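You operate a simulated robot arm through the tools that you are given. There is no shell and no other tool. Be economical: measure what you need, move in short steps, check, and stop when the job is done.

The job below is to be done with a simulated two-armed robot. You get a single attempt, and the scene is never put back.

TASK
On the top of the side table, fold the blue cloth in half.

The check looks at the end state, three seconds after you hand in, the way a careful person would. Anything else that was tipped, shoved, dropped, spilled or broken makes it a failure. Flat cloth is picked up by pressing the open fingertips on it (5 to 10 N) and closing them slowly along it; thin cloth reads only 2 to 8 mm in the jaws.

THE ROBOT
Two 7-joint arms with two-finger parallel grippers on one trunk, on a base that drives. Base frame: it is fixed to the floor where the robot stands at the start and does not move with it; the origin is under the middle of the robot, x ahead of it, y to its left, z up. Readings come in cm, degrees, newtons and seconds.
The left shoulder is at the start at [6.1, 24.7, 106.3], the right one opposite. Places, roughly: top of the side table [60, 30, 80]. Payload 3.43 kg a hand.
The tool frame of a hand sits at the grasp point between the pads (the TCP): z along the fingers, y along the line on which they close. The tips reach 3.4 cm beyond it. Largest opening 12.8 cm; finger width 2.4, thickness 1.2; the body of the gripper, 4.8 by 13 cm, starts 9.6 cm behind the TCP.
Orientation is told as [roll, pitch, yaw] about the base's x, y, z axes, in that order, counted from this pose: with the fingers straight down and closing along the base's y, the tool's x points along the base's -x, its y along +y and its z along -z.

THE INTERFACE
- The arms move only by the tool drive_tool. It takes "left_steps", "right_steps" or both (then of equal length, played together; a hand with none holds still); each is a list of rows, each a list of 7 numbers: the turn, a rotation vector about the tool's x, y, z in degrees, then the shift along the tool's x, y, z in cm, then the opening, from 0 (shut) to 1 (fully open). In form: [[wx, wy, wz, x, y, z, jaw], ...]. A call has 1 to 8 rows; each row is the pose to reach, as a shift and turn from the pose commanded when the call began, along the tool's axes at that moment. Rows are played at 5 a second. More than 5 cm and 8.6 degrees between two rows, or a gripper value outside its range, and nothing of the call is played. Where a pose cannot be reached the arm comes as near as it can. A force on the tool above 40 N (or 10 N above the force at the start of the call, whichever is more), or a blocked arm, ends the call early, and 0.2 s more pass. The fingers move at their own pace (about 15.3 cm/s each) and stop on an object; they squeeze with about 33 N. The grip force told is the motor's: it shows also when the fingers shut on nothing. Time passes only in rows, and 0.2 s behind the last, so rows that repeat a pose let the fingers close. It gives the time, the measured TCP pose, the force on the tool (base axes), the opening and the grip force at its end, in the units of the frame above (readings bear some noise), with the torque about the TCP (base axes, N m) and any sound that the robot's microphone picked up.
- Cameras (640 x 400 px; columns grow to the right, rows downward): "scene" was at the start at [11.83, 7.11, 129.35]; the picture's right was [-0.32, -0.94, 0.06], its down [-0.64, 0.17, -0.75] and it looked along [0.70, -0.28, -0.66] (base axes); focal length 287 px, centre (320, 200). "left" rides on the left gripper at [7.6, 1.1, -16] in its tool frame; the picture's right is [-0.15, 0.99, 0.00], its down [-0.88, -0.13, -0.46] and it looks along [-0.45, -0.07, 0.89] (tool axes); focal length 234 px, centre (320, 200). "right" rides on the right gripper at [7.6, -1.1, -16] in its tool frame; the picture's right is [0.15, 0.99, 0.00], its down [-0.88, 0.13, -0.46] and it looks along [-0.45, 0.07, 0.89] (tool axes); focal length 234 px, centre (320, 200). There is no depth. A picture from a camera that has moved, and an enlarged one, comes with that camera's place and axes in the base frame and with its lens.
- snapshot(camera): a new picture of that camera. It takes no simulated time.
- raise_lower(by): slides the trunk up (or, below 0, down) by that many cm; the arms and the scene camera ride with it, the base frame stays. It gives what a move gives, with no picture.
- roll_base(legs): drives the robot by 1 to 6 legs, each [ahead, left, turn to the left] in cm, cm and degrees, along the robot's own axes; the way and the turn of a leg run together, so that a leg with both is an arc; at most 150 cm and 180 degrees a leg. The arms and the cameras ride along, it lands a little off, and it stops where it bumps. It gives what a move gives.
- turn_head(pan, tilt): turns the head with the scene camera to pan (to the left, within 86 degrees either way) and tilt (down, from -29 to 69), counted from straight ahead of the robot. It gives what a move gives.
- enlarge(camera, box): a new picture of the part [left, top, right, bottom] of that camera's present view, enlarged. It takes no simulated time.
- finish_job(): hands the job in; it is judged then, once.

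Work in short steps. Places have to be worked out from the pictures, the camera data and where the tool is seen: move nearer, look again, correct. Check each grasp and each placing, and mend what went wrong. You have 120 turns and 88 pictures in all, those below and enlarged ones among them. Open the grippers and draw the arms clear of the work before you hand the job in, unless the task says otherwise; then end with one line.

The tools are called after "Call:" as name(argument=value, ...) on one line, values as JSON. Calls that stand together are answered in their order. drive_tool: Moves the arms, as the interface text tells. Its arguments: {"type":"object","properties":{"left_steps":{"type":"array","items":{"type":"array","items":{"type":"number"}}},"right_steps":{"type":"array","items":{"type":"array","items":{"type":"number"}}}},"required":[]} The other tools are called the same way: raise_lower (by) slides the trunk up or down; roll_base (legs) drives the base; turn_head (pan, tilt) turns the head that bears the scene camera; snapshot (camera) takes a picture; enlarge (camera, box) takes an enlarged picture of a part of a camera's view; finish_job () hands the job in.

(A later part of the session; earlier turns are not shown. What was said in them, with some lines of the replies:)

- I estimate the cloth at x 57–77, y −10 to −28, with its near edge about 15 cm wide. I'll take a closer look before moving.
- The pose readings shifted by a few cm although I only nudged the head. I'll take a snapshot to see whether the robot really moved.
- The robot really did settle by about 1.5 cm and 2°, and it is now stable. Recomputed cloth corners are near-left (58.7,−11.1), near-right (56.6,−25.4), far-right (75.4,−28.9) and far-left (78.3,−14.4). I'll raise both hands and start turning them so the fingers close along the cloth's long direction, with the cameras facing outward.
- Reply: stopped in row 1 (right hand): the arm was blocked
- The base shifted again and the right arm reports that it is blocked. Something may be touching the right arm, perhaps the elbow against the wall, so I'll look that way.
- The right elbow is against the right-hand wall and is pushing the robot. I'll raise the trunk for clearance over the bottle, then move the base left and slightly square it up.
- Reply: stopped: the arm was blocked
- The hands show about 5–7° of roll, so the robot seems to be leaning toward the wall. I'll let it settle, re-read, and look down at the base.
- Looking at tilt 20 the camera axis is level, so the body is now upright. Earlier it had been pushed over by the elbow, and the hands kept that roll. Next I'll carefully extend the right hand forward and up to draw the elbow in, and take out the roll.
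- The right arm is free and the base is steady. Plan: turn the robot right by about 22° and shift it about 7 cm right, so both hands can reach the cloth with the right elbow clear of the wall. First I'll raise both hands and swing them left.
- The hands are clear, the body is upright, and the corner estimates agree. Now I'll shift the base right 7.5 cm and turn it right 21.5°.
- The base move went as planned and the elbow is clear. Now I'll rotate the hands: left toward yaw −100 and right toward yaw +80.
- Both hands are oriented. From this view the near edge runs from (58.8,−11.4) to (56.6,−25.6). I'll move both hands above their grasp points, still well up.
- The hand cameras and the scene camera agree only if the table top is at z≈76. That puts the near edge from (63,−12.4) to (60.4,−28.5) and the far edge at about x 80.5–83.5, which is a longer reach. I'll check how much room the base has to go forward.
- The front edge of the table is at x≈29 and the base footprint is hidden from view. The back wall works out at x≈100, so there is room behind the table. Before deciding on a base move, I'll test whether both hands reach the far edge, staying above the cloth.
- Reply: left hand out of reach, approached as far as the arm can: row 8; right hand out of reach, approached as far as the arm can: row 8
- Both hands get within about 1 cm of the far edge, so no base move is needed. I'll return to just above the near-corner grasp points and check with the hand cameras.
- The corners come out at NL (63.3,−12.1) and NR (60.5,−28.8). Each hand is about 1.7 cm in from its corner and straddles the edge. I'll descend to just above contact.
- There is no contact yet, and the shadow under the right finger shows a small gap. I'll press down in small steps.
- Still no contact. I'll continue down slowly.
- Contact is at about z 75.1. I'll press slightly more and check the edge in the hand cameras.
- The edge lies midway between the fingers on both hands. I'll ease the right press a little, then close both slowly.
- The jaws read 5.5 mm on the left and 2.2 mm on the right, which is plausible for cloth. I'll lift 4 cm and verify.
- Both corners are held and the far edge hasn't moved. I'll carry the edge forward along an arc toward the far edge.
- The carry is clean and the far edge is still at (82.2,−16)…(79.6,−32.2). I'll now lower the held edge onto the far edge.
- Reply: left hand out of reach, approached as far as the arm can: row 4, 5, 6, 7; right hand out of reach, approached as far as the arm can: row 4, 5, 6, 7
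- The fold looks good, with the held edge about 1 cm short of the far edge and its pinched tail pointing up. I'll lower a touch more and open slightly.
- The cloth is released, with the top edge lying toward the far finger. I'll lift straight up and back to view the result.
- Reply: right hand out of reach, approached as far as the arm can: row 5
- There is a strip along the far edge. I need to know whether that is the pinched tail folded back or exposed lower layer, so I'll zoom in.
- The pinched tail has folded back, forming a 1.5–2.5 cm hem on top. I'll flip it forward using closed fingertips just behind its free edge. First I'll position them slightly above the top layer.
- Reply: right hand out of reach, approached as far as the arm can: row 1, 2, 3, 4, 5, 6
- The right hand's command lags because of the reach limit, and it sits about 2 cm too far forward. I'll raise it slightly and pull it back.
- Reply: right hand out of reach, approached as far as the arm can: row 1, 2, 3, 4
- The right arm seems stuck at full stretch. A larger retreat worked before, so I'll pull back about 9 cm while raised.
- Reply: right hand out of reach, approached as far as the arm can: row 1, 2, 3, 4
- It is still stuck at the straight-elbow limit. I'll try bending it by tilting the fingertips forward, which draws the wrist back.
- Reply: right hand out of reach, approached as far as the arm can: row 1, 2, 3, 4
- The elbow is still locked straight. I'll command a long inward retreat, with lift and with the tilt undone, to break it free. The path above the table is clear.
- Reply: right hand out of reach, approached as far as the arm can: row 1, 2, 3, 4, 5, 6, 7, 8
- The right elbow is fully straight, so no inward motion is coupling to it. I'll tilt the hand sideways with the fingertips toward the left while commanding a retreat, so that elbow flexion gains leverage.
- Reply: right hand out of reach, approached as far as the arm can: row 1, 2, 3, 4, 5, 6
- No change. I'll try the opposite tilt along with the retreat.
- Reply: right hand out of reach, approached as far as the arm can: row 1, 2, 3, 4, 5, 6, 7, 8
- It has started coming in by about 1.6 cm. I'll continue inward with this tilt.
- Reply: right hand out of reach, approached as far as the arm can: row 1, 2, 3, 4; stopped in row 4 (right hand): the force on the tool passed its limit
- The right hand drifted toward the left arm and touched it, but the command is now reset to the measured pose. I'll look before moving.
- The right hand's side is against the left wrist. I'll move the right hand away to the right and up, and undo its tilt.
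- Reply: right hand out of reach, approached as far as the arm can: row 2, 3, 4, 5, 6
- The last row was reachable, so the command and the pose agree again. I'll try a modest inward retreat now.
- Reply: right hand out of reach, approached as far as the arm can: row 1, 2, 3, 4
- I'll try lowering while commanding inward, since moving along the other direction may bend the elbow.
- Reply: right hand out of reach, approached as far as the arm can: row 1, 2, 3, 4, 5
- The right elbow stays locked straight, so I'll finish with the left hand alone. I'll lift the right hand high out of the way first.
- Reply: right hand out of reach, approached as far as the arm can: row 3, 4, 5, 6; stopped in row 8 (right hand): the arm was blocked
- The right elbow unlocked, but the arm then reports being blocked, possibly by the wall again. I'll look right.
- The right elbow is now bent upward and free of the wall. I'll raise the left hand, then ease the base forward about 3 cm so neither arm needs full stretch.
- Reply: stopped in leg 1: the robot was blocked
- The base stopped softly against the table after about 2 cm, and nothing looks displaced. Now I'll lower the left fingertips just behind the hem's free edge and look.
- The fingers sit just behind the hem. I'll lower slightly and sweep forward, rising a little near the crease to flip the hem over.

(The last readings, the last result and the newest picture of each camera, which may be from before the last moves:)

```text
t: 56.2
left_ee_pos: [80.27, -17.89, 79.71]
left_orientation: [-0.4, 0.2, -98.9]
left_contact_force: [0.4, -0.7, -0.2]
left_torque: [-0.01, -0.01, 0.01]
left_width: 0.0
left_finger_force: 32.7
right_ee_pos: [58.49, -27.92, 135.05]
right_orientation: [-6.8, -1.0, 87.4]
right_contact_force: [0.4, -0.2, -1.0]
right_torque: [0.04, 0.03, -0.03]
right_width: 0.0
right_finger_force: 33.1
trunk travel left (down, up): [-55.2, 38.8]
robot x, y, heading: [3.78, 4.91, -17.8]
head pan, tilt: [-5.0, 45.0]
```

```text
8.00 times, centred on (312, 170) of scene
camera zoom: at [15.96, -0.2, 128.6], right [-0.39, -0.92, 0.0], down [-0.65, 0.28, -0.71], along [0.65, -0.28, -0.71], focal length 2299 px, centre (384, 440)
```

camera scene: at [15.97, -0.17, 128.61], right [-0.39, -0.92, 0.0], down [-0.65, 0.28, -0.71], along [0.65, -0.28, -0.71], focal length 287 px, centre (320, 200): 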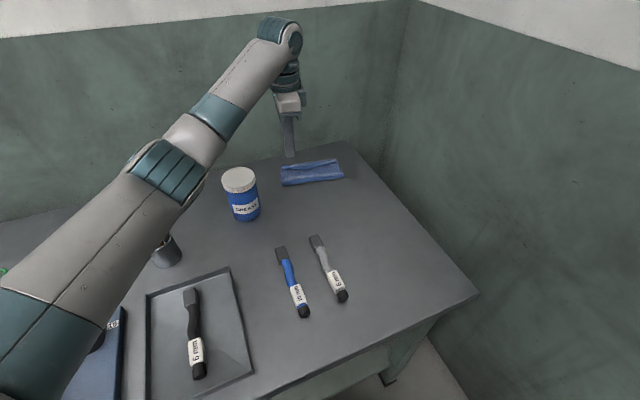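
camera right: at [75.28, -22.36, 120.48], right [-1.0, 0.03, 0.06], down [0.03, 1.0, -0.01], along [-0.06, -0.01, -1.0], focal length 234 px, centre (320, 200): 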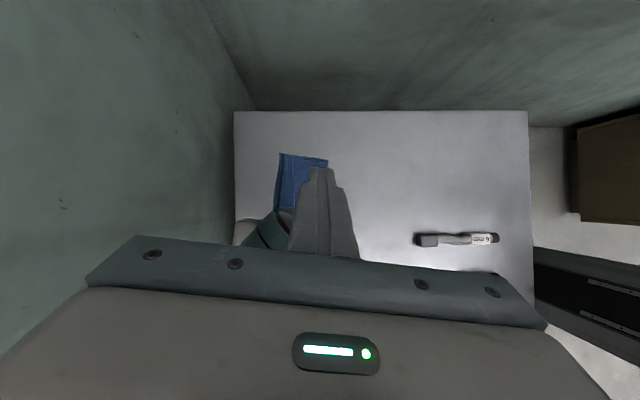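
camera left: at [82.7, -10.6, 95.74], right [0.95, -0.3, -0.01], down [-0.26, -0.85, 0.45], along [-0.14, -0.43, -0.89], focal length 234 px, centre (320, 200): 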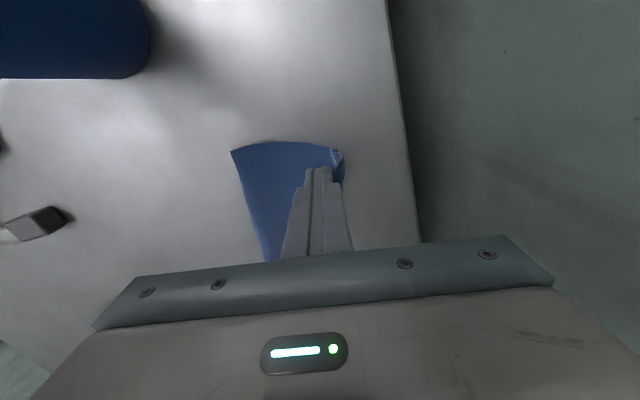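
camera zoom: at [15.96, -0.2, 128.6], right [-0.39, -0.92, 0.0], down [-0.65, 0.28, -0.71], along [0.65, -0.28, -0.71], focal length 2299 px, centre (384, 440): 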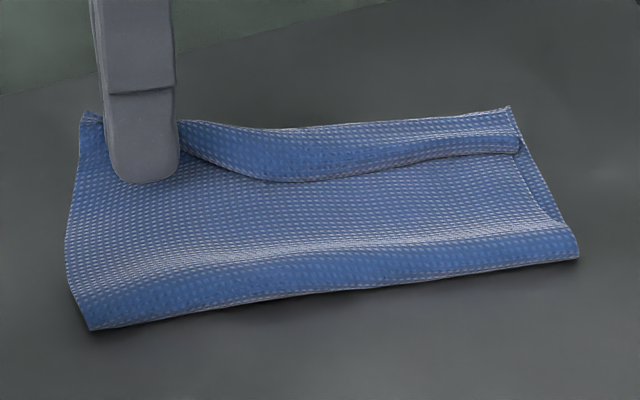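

The sweep is working: the hem is being pushed forward at the left end. I'll continue 1.5 cm further.

Call:
drive_tool(left_steps=[[0, 0, 0, 0, 0.7, -0.1, 0], [0, 0, 0, 0, 1.4, 0.1, 0], [0, 0, 0, 0, 1.4, 0.1, 0]])

Call:
drive_tool(left_steps=[[0, 0, 0, 0, 0, -2, 0], [0, 0, 0, 0, -1, -5, 0], [0, 0, 0, 0, -3, -8, 0]])

Call:
enlarge(camera="scene", box=[272, 145, 352, 195])

Call:
enlarge(camera="left", box=[240, 110, 400, 250])

```text
t: 57.0
left_ee_pos: [81.0, -17.46, 79.57]
left_orientation: [-0.2, 0.0, -98.9]
left_contact_force: [-0.6, 0.4, -0.1]
left_torque: [0.0, -0.01, 0.05]
left_width: 0.0
left_finger_force: 32.8
left hand out of reach, approached as far as the arm can: row 2, 3
right_ee_pos: [58.42, -27.95, 135.24]
right_orientation: [-6.7, -1.1, 87.3]
right_contact_force: [0.3, 0.2, -0.3]
right_torque: [0.01, -0.03, -0.01]
right_width: 0.0
right_finger_force: 32.8
trunk travel left (down, up): [-55.2, 38.8]
robot x, y, heading: [3.77, 4.82, -17.8]
head pan, tilt: [-5.0, 45.0]
```

```text
t: 57.8
left_ee_pos: [80.31, -18.22, 87.01]
left_orientation: [-0.4, 0.2, -98.7]
left_contact_force: [-0.1, -0.3, 0.1]
left_torque: [0.01, 0.0, 0.01]
left_width: 0.0
left_finger_force: 32.8
left hand out of reach, approached as far as the arm can: row 2, 3
right_ee_pos: [58.47, -27.96, 135.1]
right_orientation: [-6.8, -1.1, 87.2]
right_contact_force: [0.5, -0.6, 0.4]
right_torque: [0.01, 0.0, -0.01]
right_width: 0.0
right_finger_force: 33.6
trunk travel left (down, up): [-55.2, 38.8]
robot x, y, heading: [3.57, 4.68, -18.0]
head pan, tilt: [-5.0, 45.0]
```

```text
8.00 times, centred on (312, 170) of scene
camera zoom: at [15.95, -0.18, 128.6], right [-0.39, -0.92, 0.0], down [-0.65, 0.28, -0.71], along [0.65, -0.28, -0.71], focal length 2299 px, centre (384, 440)
```

zoom: 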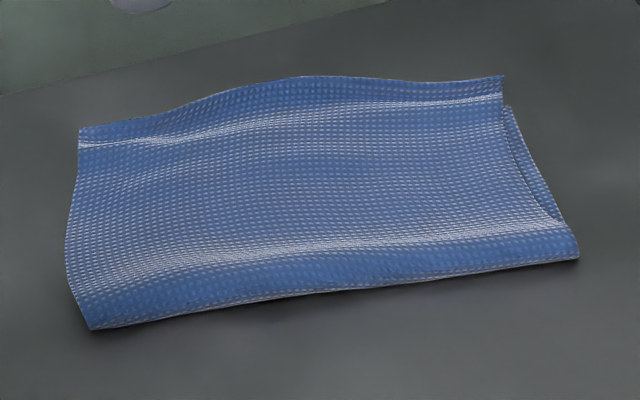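

```text
2.86 times, centred on (320, 180) of left
camera zoom: at [82.77, -11.04, 102.9], right [0.95, -0.3, -0.01], down [-0.26, -0.85, 0.45], along [-0.14, -0.43, -0.89], focal length 669 px, centre (320, 257)
```

zoom: 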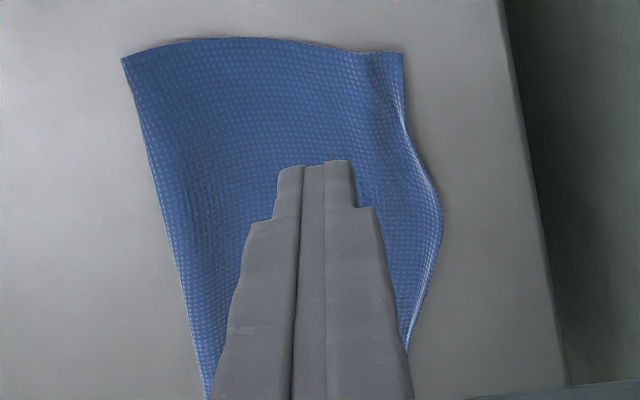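

The hem flipped forward along the whole edge. The top edge now overshoots the far edge by about 2 cm. Before refining, I'll move the right hand back and down, so the left arm (at its stretch limit) can be freed upward.

Call:
drive_tool(right_steps=[[0, 0, 0, 1, 2, 2, 0], [0, 0, 0, 2, 4, 4, 0], [0, 0, 0, 3, 6, 7, 0], [0, 0, 0, 4, 8, 10, 0], [0, 0, 0, 5, 9, 13, 0], [0, 0, 0, 5, 9, 16, 0]])

Call:
drive_tool(left_steps=[[0, 0, 0, 0, -1, -4, 0], [0, 0, 0, 0, -2, -8, 0], [0, 0, 0, 0, -4, -12, 0], [0, 0, 0, 0, -6, -16, 0], [0, 0, 0, 0, -9, -20, 0], [0, 0, 0, 0, -11, -23, 0]])

```text
t: 59.2
left_ee_pos: [80.42, -18.24, 86.78]
left_orientation: [-0.3, 0.2, -98.7]
left_contact_force: [1.0, 0.5, 0.1]
left_torque: [-0.01, 0.02, -0.02]
left_width: 0.01
left_finger_force: 33.2
right_ee_pos: [51.35, -32.52, 117.99]
right_orientation: [-6.8, -1.1, 87.2]
right_contact_force: [-0.3, -0.5, -0.1]
right_torque: [0.02, 0.0, 0.01]
right_width: 0.0
right_finger_force: 33.3
trunk travel left (down, up): [-55.2, 38.8]
robot x, y, heading: [3.48, 4.67, -18.0]
head pan, tilt: [-5.0, 45.0]
```

```text
t: 60.6
left_ee_pos: [72.73, -19.19, 112.14]
left_orientation: [-0.4, 0.2, -98.8]
left_contact_force: [1.0, 0.4, -0.1]
left_torque: [0.0, 0.01, -0.02]
left_width: 0.01
left_finger_force: 32.6
left hand out of reach, approached as far as the arm can: row 1, 2, 3, 4, 5, 6
right_ee_pos: [51.3, -32.34, 118.26]
right_orientation: [-6.9, -1.0, 87.4]
right_contact_force: [0.0, -0.5, -0.3]
right_torque: [0.04, -0.05, 0.02]
right_width: 0.0
right_finger_force: 33.0
trunk travel left (down, up): [-55.2, 38.8]
robot x, y, heading: [3.56, 4.48, -17.9]
head pan, tilt: [-5.0, 45.0]
```

The right hand moved freely. I'll keep raising the left while swinging it left.

Call:
drive_tool(left_steps=[[0, 0, 0, 2, -1, -4, 0], [0, 0, 0, 4, -3, -8, 0], [0, 0, 0, 6, -5, -12, 0], [0, 0, 0, 8, -7, -16, 0], [0, 0, 0, 10, -8, -19, 0], [0, 0, 0, 12, -8, -21, 0]])

Call:
snapshot(camera="scene")

Call:
enlarge(camera="scene", box=[272, 140, 352, 190])

```text
t: 62.0
left_ee_pos: [66.04, -6.23, 132.54]
left_orientation: [-0.4, -0.7, -100.0]
left_contact_force: [4.0, 4.9, -1.6]
left_torque: [-0.49, 0.46, 0.04]
left_width: 0.03
left_finger_force: 33.1
left hand out of reach, approached as far as the arm can: row 1, 6
right_ee_pos: [51.45, -32.49, 118.06]
right_orientation: [-6.8, -1.1, 87.2]
right_contact_force: [0.6, -0.8, 0.3]
right_torque: [0.03, -0.06, 0.02]
right_width: 0.01
right_finger_force: 32.9
trunk travel left (down, up): [-55.2, 38.8]
robot x, y, heading: [3.7, 4.6, -17.8]
head pan, tilt: [-5.0, 45.0]
```

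```text
28 pictures are left
camera scene: at [16.03, -0.2, 128.59], right [-0.39, -0.92, 0.0], down [-0.65, 0.28, -0.71], along [0.65, -0.28, -0.71], focal length 287 px, centre (320, 200)
```

scene: 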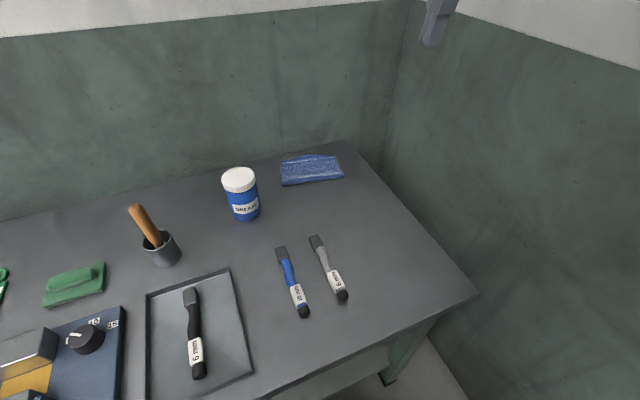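

```text
8.00 times, centred on (312, 165) of scene
camera zoom: at [16.03, -0.2, 128.59], right [-0.39, -0.92, 0.0], down [-0.65, 0.28, -0.71], along [0.65, -0.28, -0.71], focal length 2299 px, centre (384, 480)
```

zoom: 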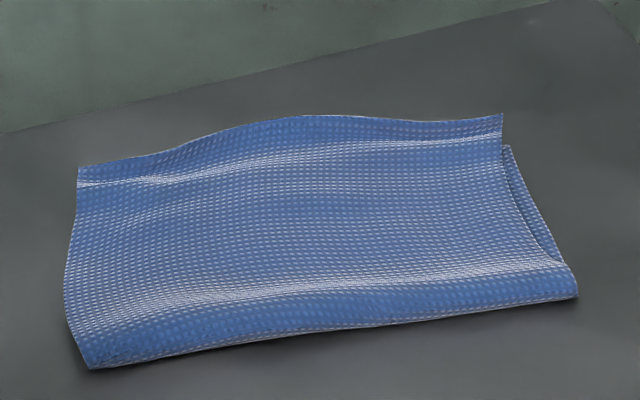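

Both arms are free now and the cloth is folded, with the top edge strip standing slightly and about 2 cm long. I'll level the right hand and pull the left further away, then turn the right hand to straddle the cloth's width for a gentle press-and-drag of the top layer.

Call:
drive_tool(left_steps=[[0, 0, 0, 3, -2, 0, 0], [0, 0, 0, 6, -4, 0, 0], [0, 0, 0, 9, -6, 0, 0], [0, 0, 0, 12, -8, 0, 0]], right_steps=[[-3.4, 0, 0, 0, 0, 0, 0.2], [-6.8, 0, 0, 0, 0, 0, 0.4], [-6.8, 0, 0, 0, 0, 0, 0.6], [-6.8, 0, 0, 0, 0, 0, 0.78]])

Call:
drive_tool(right_steps=[[0, 0, 8, 0, 0, 0, 0.78], [0, 0, 16, 0, 0, 0, 0.78], [0, 0, 24, 0, 0, 0, 0.78], [0, 0, 32, 0, 0, 0, 0.78], [0, 0, 40, 0, 0, 0, 0.78], [0, 0, 48, 0, 0, 0, 0.78], [0, 0, 56, 0, 0, 0, 0.78], [0, 0, 64, 0, 0, 0, 0.78]])

Call:
drive_tool(right_steps=[[0, 0, 8, 0, 0, 0, 0.78], [0, 0, 16, 0, 0, 0, 0.78], [0, 0, 24, 0, 0, 0, 0.78], [0, 0, 32, 0, 0, 0, 0.78]])

```text
t: 63.0
left_ee_pos: [59.97, 7.65, 132.72]
left_orientation: [-0.1, 0.0, -98.8]
left_contact_force: [0.1, 0.2, 0.2]
left_torque: [-0.05, -0.01, 0.0]
left_width: 0.0
left_finger_force: 33.2
right_ee_pos: [51.19, -32.06, 118.22]
right_orientation: [0.0, -0.9, 87.3]
right_contact_force: [0.5, -0.6, 0.8]
right_torque: [0.01, -0.01, 0.01]
right_width: 9.96
right_finger_force: 0.1
trunk travel left (down, up): [-55.2, 38.8]
robot x, y, heading: [3.59, 4.83, -18.0]
head pan, tilt: [-5.0, 45.0]
```

```text
t: 64.8
left_ee_pos: [60.21, 7.39, 132.64]
left_orientation: [-0.2, 0.2, -98.8]
left_contact_force: [-0.2, 0.2, 0.5]
left_torque: [0.01, -0.01, 0.02]
left_width: 0.02
left_finger_force: 33.1
right_ee_pos: [51.22, -32.11, 118.04]
right_orientation: [1.0, -0.5, 23.2]
right_contact_force: [0.2, -0.3, 0.4]
right_torque: [-0.01, 0.04, 0.01]
right_width: 9.98
right_finger_force: 0.0
trunk travel left (down, up): [-55.2, 38.8]
robot x, y, heading: [3.56, 4.74, -18.1]
head pan, tilt: [-5.0, 45.0]
```

```text
t: 65.8
left_ee_pos: [60.21, 7.54, 132.53]
left_orientation: [-0.3, 0.1, -98.7]
left_contact_force: [-0.1, 0.5, -0.2]
left_torque: [0.01, 0.0, 0.01]
left_width: 0.0
left_finger_force: 32.7
right_ee_pos: [51.28, -32.33, 118.04]
right_orientation: [1.0, 0.2, -8.7]
right_contact_force: [0.3, -0.6, 0.6]
right_torque: [-0.01, 0.0, -0.01]
right_width: 10.01
right_finger_force: 0.0
trunk travel left (down, up): [-55.2, 38.8]
robot x, y, heading: [3.7, 5.06, -18.1]
head pan, tilt: [-5.0, 45.0]
```

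Aligned at yaw −8.7. Now I'll move above the cloth's middle at about (75.5,−22.6), well above the surface.

Call:
drive_tool(right_steps=[[0, 0, 0, -3, 2, 2, 0.78], [0, 0, 0, -6, 4, 5, 0.78], [0, 0, 0, -9, 6, 9, 0.78], [0, 0, 0, -12, 8, 13, 0.78], [0, 0, 0, -15, 10, 17, 0.78], [0, 0, 0, -18, 12, 21, 0.78], [0, 0, 0, -20.5, 13.2, 25, 0.78], [0, 0, 0, -22.5, 13.2, 28, 0.78]])

Call:
snapshot(camera="right")

```text
refused: row 3 steps farther than a row can; nothing moved
```

```text
26 pictures are left
camera right: at [43.65, -32.46, 134.19], right [0.01, 1.0, 0.02], down [0.89, -0.02, 0.46], along [0.46, 0.01, -0.89], focal length 234 px, centre (320, 200)
```

right: 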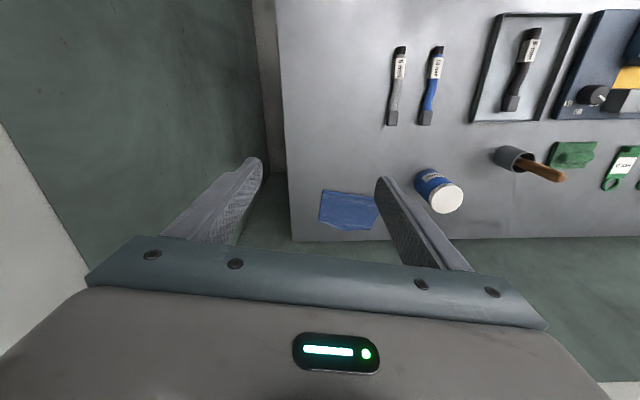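

One row was too long, so I'll split the move into two calls.

Call:
drive_tool(right_steps=[[0, 0, 0, -2.8, 1.6, 2.5, 0.78], [0, 0, 0, -5.6, 3.2, 5, 0.78], [0, 0, 0, -8.4, 4.8, 7.5, 0.78], [0, 0, 0, -11.2, 6.4, 10, 0.78], [0, 0, 0, -14, 8, 12.5, 0.78], [0, 0, 0, -16.8, 9.6, 15, 0.78], [0, 0, 0, -19.6, 11.2, 17.5, 0.78], [0, 0, 0, -22.5, 13.2, 20, 0.78]])

Call:
drive_tool(right_steps=[[0, 0, 0, 0, 0, 3, 0.78], [0, 0, 0, 0, 0, 6, 0.78], [0, 0, 0, 0, 0, 9, 0.78]])

Call:
snapshot(camera="right")

```text
t: 67.6
left_ee_pos: [60.29, 7.43, 132.59]
left_orientation: [-0.2, 0.0, -98.7]
left_contact_force: [0.8, 0.7, 0.8]
left_torque: [-0.02, 0.04, 0.0]
left_width: 0.0
left_finger_force: 32.7
right_ee_pos: [75.58, -22.08, 98.22]
right_orientation: [1.0, 0.2, -8.7]
right_contact_force: [0.8, 0.1, 0.2]
right_torque: [-0.04, -0.02, -0.01]
right_width: 10.0
right_finger_force: 0.0
trunk travel left (down, up): [-55.2, 38.8]
robot x, y, heading: [3.44, 4.82, -17.9]
head pan, tilt: [-5.0, 45.0]
```

```text
t: 68.4
left_ee_pos: [60.22, 7.22, 132.62]
left_orientation: [-0.3, 0.1, -98.8]
left_contact_force: [0.4, -0.5, -0.2]
left_torque: [0.0, 0.01, 0.0]
left_width: 0.0
left_finger_force: 32.9
right_ee_pos: [75.28, -21.95, 89.16]
right_orientation: [1.2, 0.1, -8.7]
right_contact_force: [0.1, 0.0, -0.6]
right_torque: [-0.01, 0.01, -0.02]
right_width: 9.98
right_finger_force: 0.1
trunk travel left (down, up): [-55.2, 38.8]
robot x, y, heading: [3.43, 4.62, -18.0]
head pan, tilt: [-5.0, 45.0]
```

```text
25 pictures are left
camera right: at [67.81, -22.24, 105.35], right [0.01, 1.0, 0.02], down [0.89, -0.01, 0.46], along [0.46, 0.01, -0.89], focal length 234 px, centre (320, 200)
```

right: 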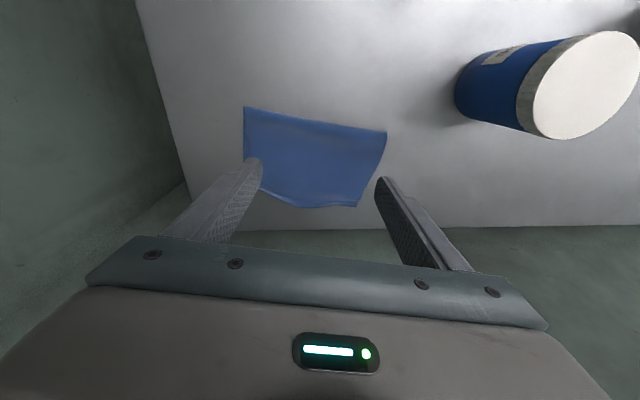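

This is a good overhead view. The fold line runs (70.7,−30.9)–(73.7,−13.5) and the top far edge is at x≈84.2. The fingers straddle the middle, so I'll descend.

Call:
drive_tool(right_steps=[[0, 0, 0, 0, 0, 3, 0.78], [0, 0, 0, 0, 0, 6, 0.78], [0, 0, 0, 0, 0, 8.5, 0.78], [0, 0, 0, 0, 0, 9.6, 0.78], [0, 0, 0, 0, 0, 9.9, 0.78]])

```text
t: 69.6
left_ee_pos: [60.24, 7.33, 132.6]
left_orientation: [-0.4, 0.2, -98.9]
left_contact_force: [0.1, -0.3, 0.1]
left_torque: [-0.01, 0.02, -0.03]
left_width: 0.01
left_finger_force: 33.3
right_ee_pos: [75.56, -21.8, 79.25]
right_orientation: [1.1, 0.1, -8.7]
right_contact_force: [-0.2, 0.4, 0.5]
right_torque: [0.02, 0.03, 0.0]
right_width: 9.97
right_finger_force: 0.2
trunk travel left (down, up): [-55.2, 38.8]
robot x, y, heading: [3.74, 4.96, -17.7]
head pan, tilt: [-5.0, 45.0]
```

Almost no contact yet. I'll press a little more.

Call:
drive_tool(right_steps=[[0, 0, 0, 0, 0, 0.25, 0.78], [0, 0, 0, 0, 0, 0.5, 0.78]])

```text
t: 70.2
left_ee_pos: [60.12, 7.31, 132.66]
left_orientation: [-0.3, 0.1, -98.9]
left_contact_force: [0.9, 0.7, 0.3]
left_torque: [-0.04, 0.01, 0.03]
left_width: 0.01
left_finger_force: 33.4
right_ee_pos: [75.42, -21.89, 78.78]
right_orientation: [1.1, 0.1, -8.7]
right_contact_force: [0.0, -0.3, -0.1]
right_torque: [0.0, -0.07, -0.02]
right_width: 9.96
right_finger_force: 0.0
trunk travel left (down, up): [-55.2, 38.8]
robot x, y, heading: [3.43, 5.26, -18.0]
head pan, tilt: [-5.0, 45.0]
```

Still very light. I'll go down another 0.2 cm and drag 2 cm toward the robot, to catch mainly the top layer.

Call:
drive_tool(right_steps=[[0, 0, 0, 0, 0, 0.2, 0.78], [0, 0, 0, 0.5, 0, 0.22, 0.78], [0, 0, 0, 1, 0, 0.22, 0.78], [0, 0, 0, 1.5, 0, 0.22, 0.78], [0, 0, 0, 2, 0, 0.22, 0.78]])

Call:
snapshot(camera="right")

Call:
enlarge(camera="scene", box=[272, 140, 352, 190])

```text
t: 71.4
left_ee_pos: [60.19, 7.42, 132.64]
left_orientation: [-0.3, 0.1, -98.7]
left_contact_force: [-0.2, -0.1, 0.1]
left_torque: [-0.03, -0.01, -0.02]
left_width: 0.0
left_finger_force: 33.0
right_ee_pos: [73.6, -21.63, 78.77]
right_orientation: [1.1, 0.2, -8.7]
right_contact_force: [0.2, 0.1, 0.6]
right_torque: [-0.01, 0.0, 0.01]
right_width: 9.99
right_finger_force: 0.0
trunk travel left (down, up): [-55.2, 38.8]
robot x, y, heading: [3.72, 4.64, -17.9]
head pan, tilt: [-5.0, 45.0]
```

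```text
24 pictures are left
camera right: at [65.96, -21.78, 94.85], right [0.0, 1.0, 0.02], down [0.89, -0.01, 0.46], along [0.46, 0.01, -0.89], focal length 234 px, centre (320, 200)
```

right: 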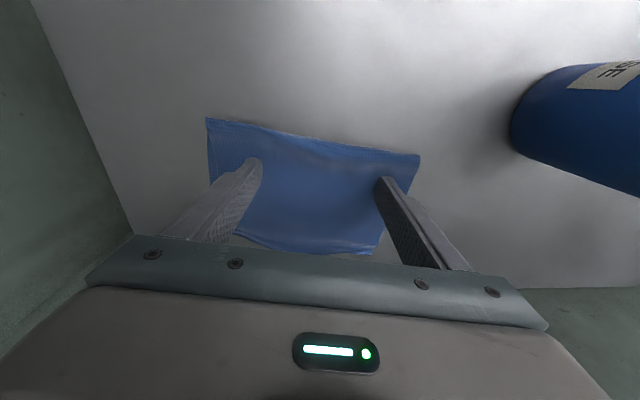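

```text
8.00 times, centred on (312, 165) of scene
camera zoom: at [15.98, -0.15, 128.6], right [-0.39, -0.92, 0.0], down [-0.65, 0.28, -0.71], along [0.65, -0.28, -0.71], focal length 2299 px, centre (384, 480)
```

zoom: 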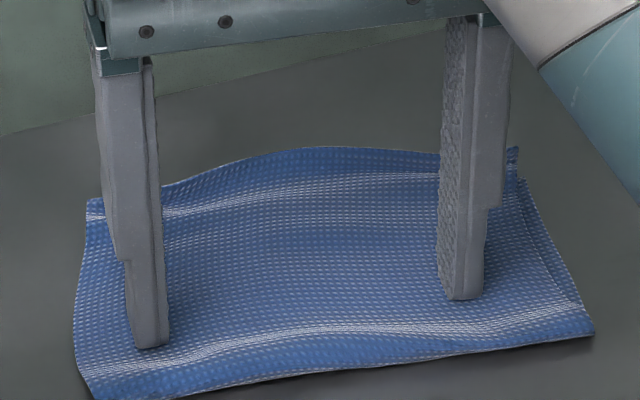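

The whole cloth slid together by about 1.7 cm, so I still need to pull only the top layer. Pressing the overhanging strip, where only the top layer lies over bare table, and dragging back will do that. I'll raise, tilt the fingertips forward 25° for reach, and go over the strip.

Call:
drive_tool(right_steps=[[0, 0, 0, 0, 0, -2.5, 0.78], [0, -6, 0, 0, 0, -5, 0.78], [0, -12, 0, -2, 0, -6, 0.78], [0, -18, 0, -4, 0, -6, 0.78], [0, -25, 0, -6, 0, -6, 0.78], [0, -25, 0, -7.2, 0, -6, 0.78]])

Call:
snapshot(camera="right")

Call:
enlarge(camera="scene", box=[272, 130, 368, 190])

```text
t: 72.8
left_ee_pos: [60.27, 7.4, 132.59]
left_orientation: [-0.3, 0.2, -98.8]
left_contact_force: [1.3, 0.3, -0.1]
left_torque: [-0.02, 0.01, -0.03]
left_width: 0.01
left_finger_force: 32.6
right_ee_pos: [80.64, -22.76, 84.55]
right_orientation: [1.2, -24.9, -9.2]
right_contact_force: [0.2, 0.5, 0.1]
right_torque: [0.0, -0.01, -0.03]
right_width: 9.98
right_finger_force: 0.2
trunk travel left (down, up): [-55.2, 38.8]
robot x, y, heading: [3.8, 4.61, -17.9]
head pan, tilt: [-5.0, 45.0]
```

```text
22 pictures are left
camera right: at [67.1, -22.05, 96.09], right [0.02, 1.0, -0.04], down [0.62, 0.02, 0.79], along [0.79, -0.04, -0.62], focal length 234 px, centre (320, 200)
```

right: 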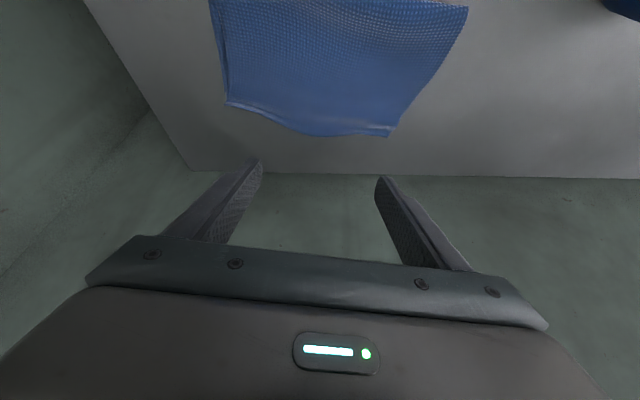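

```text
6.67 times, centred on (320, 160) of scene
camera zoom: at [16.03, -0.11, 128.6], right [-0.39, -0.92, 0.0], down [-0.65, 0.28, -0.71], along [0.65, -0.28, -0.71], focal length 1916 px, centre (320, 467)
```

zoom: 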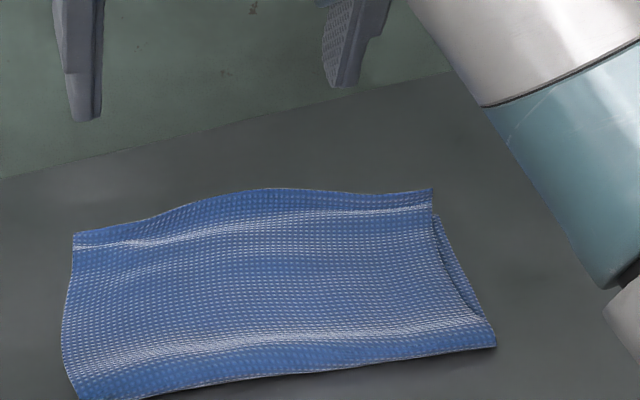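

The top far edge now runs (82.1,−16.2), (82.3,−23.2), (78.9,−31.8). The tilted fingertips are above the overhanging strip, so I'll descend straight down.

Call:
drive_tool(right_steps=[[0, 0, 0, 0.84, 0, 1.81, 0.78], [0, 0, 0, 1.68, 0, 3.62, 0.78], [0, 0, 0, 2.1, 0, 4.53, 0.78], [0, 0, 0, 2.2, 0, 4.76, 0.78]])

Call:
snapshot(camera="right")

```text
t: 73.8
left_ee_pos: [60.16, 7.26, 132.66]
left_orientation: [-0.2, 0.0, -98.9]
left_contact_force: [-0.1, -0.3, -0.5]
left_torque: [0.0, -0.01, -0.02]
left_width: 0.01
left_finger_force: 32.7
right_ee_pos: [80.49, -22.59, 79.6]
right_orientation: [1.2, -24.9, -9.2]
right_contact_force: [0.2, 0.3, -0.1]
right_torque: [0.01, 0.01, 0.01]
right_width: 10.01
right_finger_force: 0.1
trunk travel left (down, up): [-55.2, 38.8]
robot x, y, heading: [3.66, 4.98, -18.2]
head pan, tilt: [-5.0, 45.0]
```

```text
20 pictures are left
camera right: at [67.02, -21.9, 90.89], right [0.02, 1.0, -0.04], down [0.62, 0.02, 0.79], along [0.79, -0.04, -0.62], focal length 234 px, centre (320, 200)
```

right: 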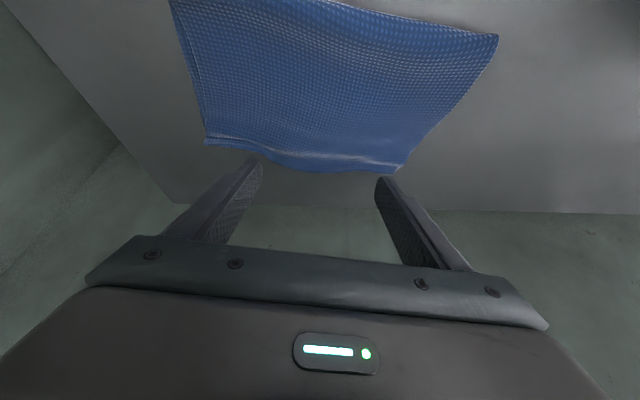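

The tips look about 0.4 cm beyond the cloth edge. I'll shift back 1 cm and then press down.

Call:
drive_tool(right_steps=[[0, 0, 0, 0.9, 0, -0.42, 0.78], [0, 0, 0, 1.07, 0, -0.06, 0.78], [0, 0, 0, 1.2, 0, 0.22, 0.78]])

Call:
enlarge(camera="right", box=[180, 80, 460, 240])

```text
t: 74.6
left_ee_pos: [60.14, 7.41, 132.68]
left_orientation: [-0.3, 0.0, -98.8]
left_contact_force: [0.9, 0.3, -0.9]
left_torque: [0.04, 0.01, 0.03]
left_width: 0.02
left_finger_force: 33.3
right_ee_pos: [79.74, -22.54, 78.81]
right_orientation: [1.2, -25.0, -9.2]
right_contact_force: [-0.1, -0.6, 3.5]
right_torque: [-0.2, -0.03, 0.05]
right_width: 9.98
right_finger_force: 0.2
trunk travel left (down, up): [-55.2, 38.8]
robot x, y, heading: [3.32, 4.87, -17.8]
head pan, tilt: [-5.0, 45.0]
```

```text
2.29 times, centred on (320, 160) of right
camera zoom: at [66.05, -21.72, 90.21], right [0.02, 1.0, -0.04], down [0.62, 0.02, 0.79], along [0.79, -0.04, -0.61], focal length 535 px, centre (320, 291)
```

zoom: 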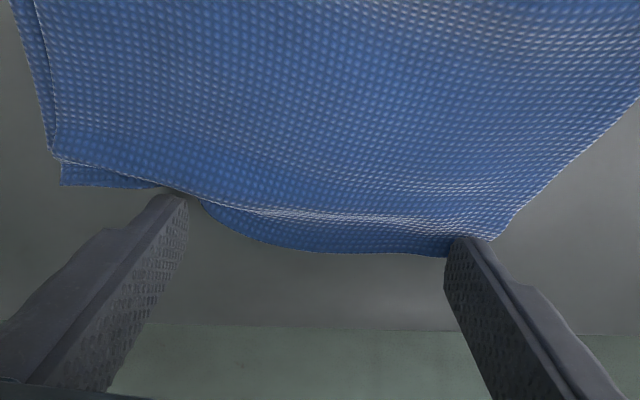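

Both fingers are on the strip with about 3.5 N. I'll drag it back 1.6 cm.

Call:
drive_tool(right_steps=[[0, 0, 0, 0.4, 0, -0.1, 0.78], [0, 0, 0, 0.76, 0, -0.28, 0.78], [0, 0, 0, 1.13, 0, -0.45, 0.78], [0, 0, 0, 1.5, 0, -0.62, 0.78]])

Call:
enlarge(camera="scene", box=[272, 130, 368, 190])

Call:
enlarge(camera="right", box=[180, 80, 460, 240])

```text
t: 75.6
left_ee_pos: [59.98, 7.42, 132.7]
left_orientation: [-0.2, 0.1, -98.7]
left_contact_force: [0.4, 0.4, -0.5]
left_torque: [0.0, -0.02, 0.0]
left_width: 0.0
left_finger_force: 33.2
right_ee_pos: [77.95, -22.27, 78.73]
right_orientation: [1.2, -25.1, -9.2]
right_contact_force: [2.3, -0.4, 13.2]
right_torque: [-0.68, -0.08, 0.1]
right_width: 9.98
right_finger_force: 0.0
trunk travel left (down, up): [-55.2, 38.8]
robot x, y, heading: [3.96, 4.74, -17.9]
head pan, tilt: [-5.0, 45.0]
```

```text
6.67 times, centred on (320, 160) of scene
camera zoom: at [15.86, -0.09, 128.63], right [-0.39, -0.92, 0.0], down [-0.65, 0.28, -0.71], along [0.65, -0.28, -0.71], focal length 1916 px, centre (320, 467)
```

zoom: 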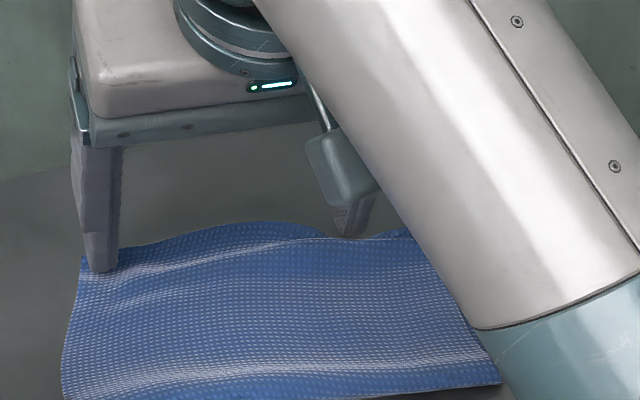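

```text
2.29 times, centred on (320, 160) of right
camera zoom: at [64.42, -21.42, 90.17], right [0.02, 1.0, -0.04], down [0.62, 0.02, 0.79], along [0.79, -0.04, -0.61], focal length 535 px, centre (320, 291)
```

zoom: 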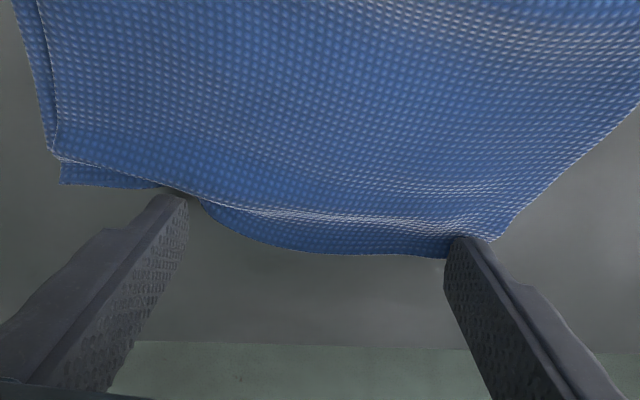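

The layers move together, so dragging won't shift the fold. I'll lift off and look at the actual alignment and flatness.

Call:
drive_tool(right_steps=[[0, 0, 0, -0.42, 0, -0.9, 0.78], [0, 0, 0, -1.26, 0, -2.72, 0.78], [0, 0, 0, -2.1, 0, -4.5, 0.78], [0, 0, 0, -2.5, 0, -7, 0.78]])

Call:
drive_tool(right_steps=[[0, 8, 0, 3, 0, -3, 0.78], [0, 16, 0, 6, 0, -5, 0.78], [0, 25, 0, 9, 0, -7, 0.78], [0, 25, 0, 12, 0, -9, 0.78]])

Call:
enlarge(camera="right", box=[180, 80, 460, 255])

Call:
enlarge(camera="scene", box=[272, 140, 368, 200])

```text
t: 76.6
left_ee_pos: [60.13, 7.44, 132.61]
left_orientation: [-0.1, 0.1, -98.8]
left_contact_force: [-0.5, 0.2, 0.6]
left_torque: [-0.01, -0.02, 0.01]
left_width: 0.0
left_finger_force: 33.6
right_ee_pos: [77.4, -22.25, 86.02]
right_orientation: [1.2, -24.9, -9.2]
right_contact_force: [0.2, 0.2, -0.4]
right_torque: [0.0, -0.05, -0.02]
right_width: 9.98
right_finger_force: 0.1
trunk travel left (down, up): [-55.2, 38.8]
robot x, y, heading: [3.37, 4.75, -17.8]
head pan, tilt: [-5.0, 45.0]
```

```text
refused: row 3 steps farther than a row can; nothing moved
```

```text
2.29 times, centred on (320, 168) of right
camera zoom: at [63.76, -21.53, 97.37], right [0.02, 1.0, -0.04], down [0.62, 0.02, 0.79], along [0.79, -0.04, -0.62], focal length 535 px, centre (320, 274)
```

zoom: 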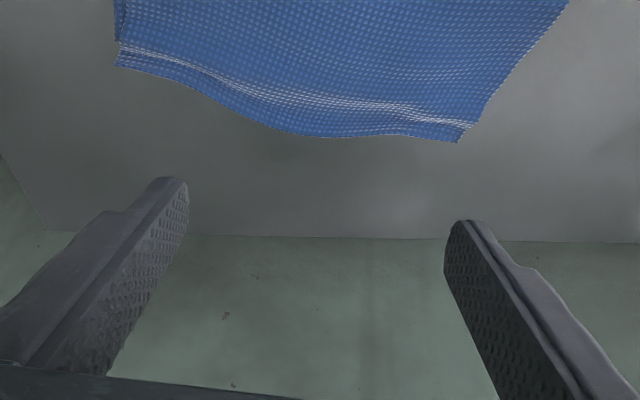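

```text
6.67 times, centred on (320, 170) of scene
camera zoom: at [15.93, -0.12, 128.61], right [-0.39, -0.92, 0.0], down [-0.65, 0.28, -0.71], along [0.65, -0.28, -0.71], focal length 1916 px, centre (320, 400)
```

zoom: 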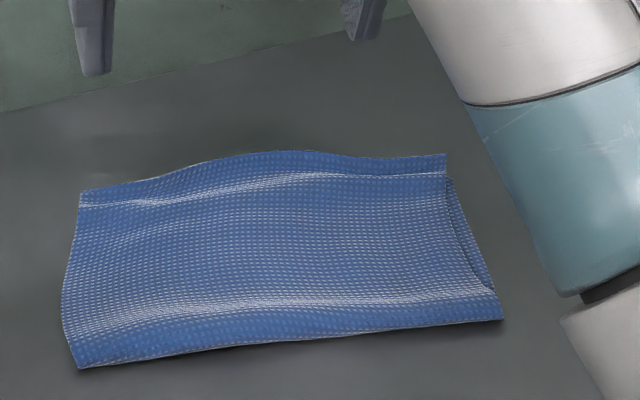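

The cloth is folded flat and neat, with the layers offset by only about 1.5 cm, and nothing else has moved. I'll withdraw the right hand up and back, clear of the work.

Call:
drive_tool(right_steps=[[0, 6, 0, 1.5, 0, -3, 0.78], [0, 12, 0, 3, 0, -6, 0.78], [0, 18, 0, 4.5, 0, -9, 0.78], [0, 25, 0, 6, 0, -12, 0.78], [0, 25, 0, 8.5, -1, -14, 0.78], [0, 25, 0, 11, -2, -16, 0.78], [0, 25, 0, 13.5, -3, -18, 0.78], [0, 25, 0, 16, -4, -20, 0.78]])

Call:
drive_tool(left_steps=[[0, 0, 0, 1, 0, 0, 0.2], [0, 0, 0, 2, 0, 0, 0.4], [0, 0, 0, 3, 0, 0, 0.5]])

Call:
snapshot(camera="scene")

Call:
enlarge(camera="left", box=[160, 60, 560, 310])

```text
t: 78.4
left_ee_pos: [60.03, 7.47, 132.71]
left_orientation: [-0.1, 0.2, -98.8]
left_contact_force: [0.2, -0.7, 0.6]
left_torque: [0.04, 0.01, -0.02]
left_width: 0.0
left_finger_force: 33.1
right_ee_pos: [53.71, -23.01, 97.37]
right_orientation: [1.0, 0.1, -8.7]
right_contact_force: [0.1, -0.6, -0.1]
right_torque: [-0.01, -0.01, -0.03]
right_width: 9.99
right_finger_force: 0.1
trunk travel left (down, up): [-55.2, 38.8]
robot x, y, heading: [3.44, 4.76, -18.0]
head pan, tilt: [-5.0, 45.0]
```

```text
t: 79.2
left_ee_pos: [60.85, 10.47, 132.61]
left_orientation: [-0.3, 0.1, -98.9]
left_contact_force: [0.4, 0.1, 0.3]
left_torque: [-0.02, 0.01, 0.0]
left_width: 6.41
left_finger_force: 0.1
right_ee_pos: [53.97, -22.95, 97.47]
right_orientation: [1.1, 0.1, -8.8]
right_contact_force: [0.7, 0.2, -0.2]
right_torque: [-0.03, -0.01, -0.04]
right_width: 10.0
right_finger_force: 0.0
trunk travel left (down, up): [-55.2, 38.8]
robot x, y, heading: [3.7, 4.67, -18.0]
head pan, tilt: [-5.0, 45.0]
```

```text
14 pictures are left
camera scene: at [15.99, -0.1, 128.6], right [-0.39, -0.92, 0.0], down [-0.65, 0.28, -0.71], along [0.65, -0.28, -0.71], focal length 287 px, centre (320, 200)
```

scene: 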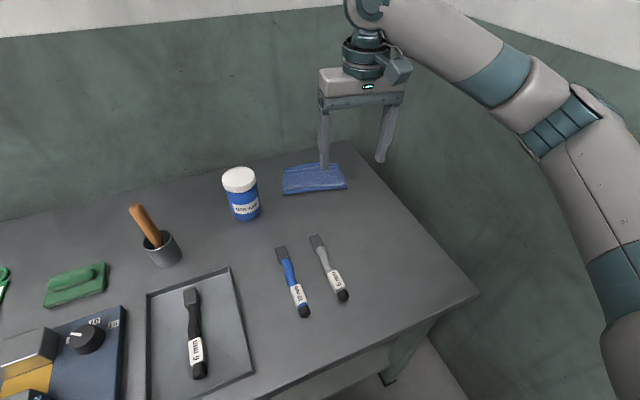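

```text
1.60 times, centred on (360, 185) of left
camera zoom: at [63.24, 17.72, 148.65], right [0.96, -0.3, 0.0], down [-0.26, -0.85, 0.46], along [-0.14, -0.43, -0.89], focal length 375 px, centre (256, 224)
```

zoom: 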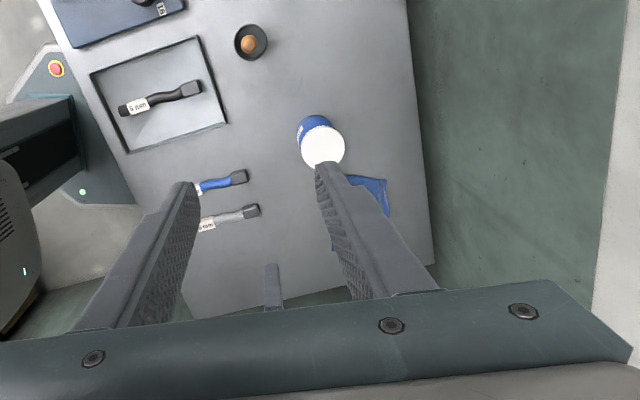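

Both hands are open and clear, the cloth lies folded, and nothing else has been disturbed, so I'm handing in.

Call:
finish_job()

```text
The job is handed in.
```

I folded the blue cloth in half on the side table and handed the job in. The two layers don't line up exactly: the top edge overhangs the lower one by about 1.5 cm, a bit more in the middle. Both grippers are open and clear of the work. The base touched the table lightly once, but nothing on it moved.
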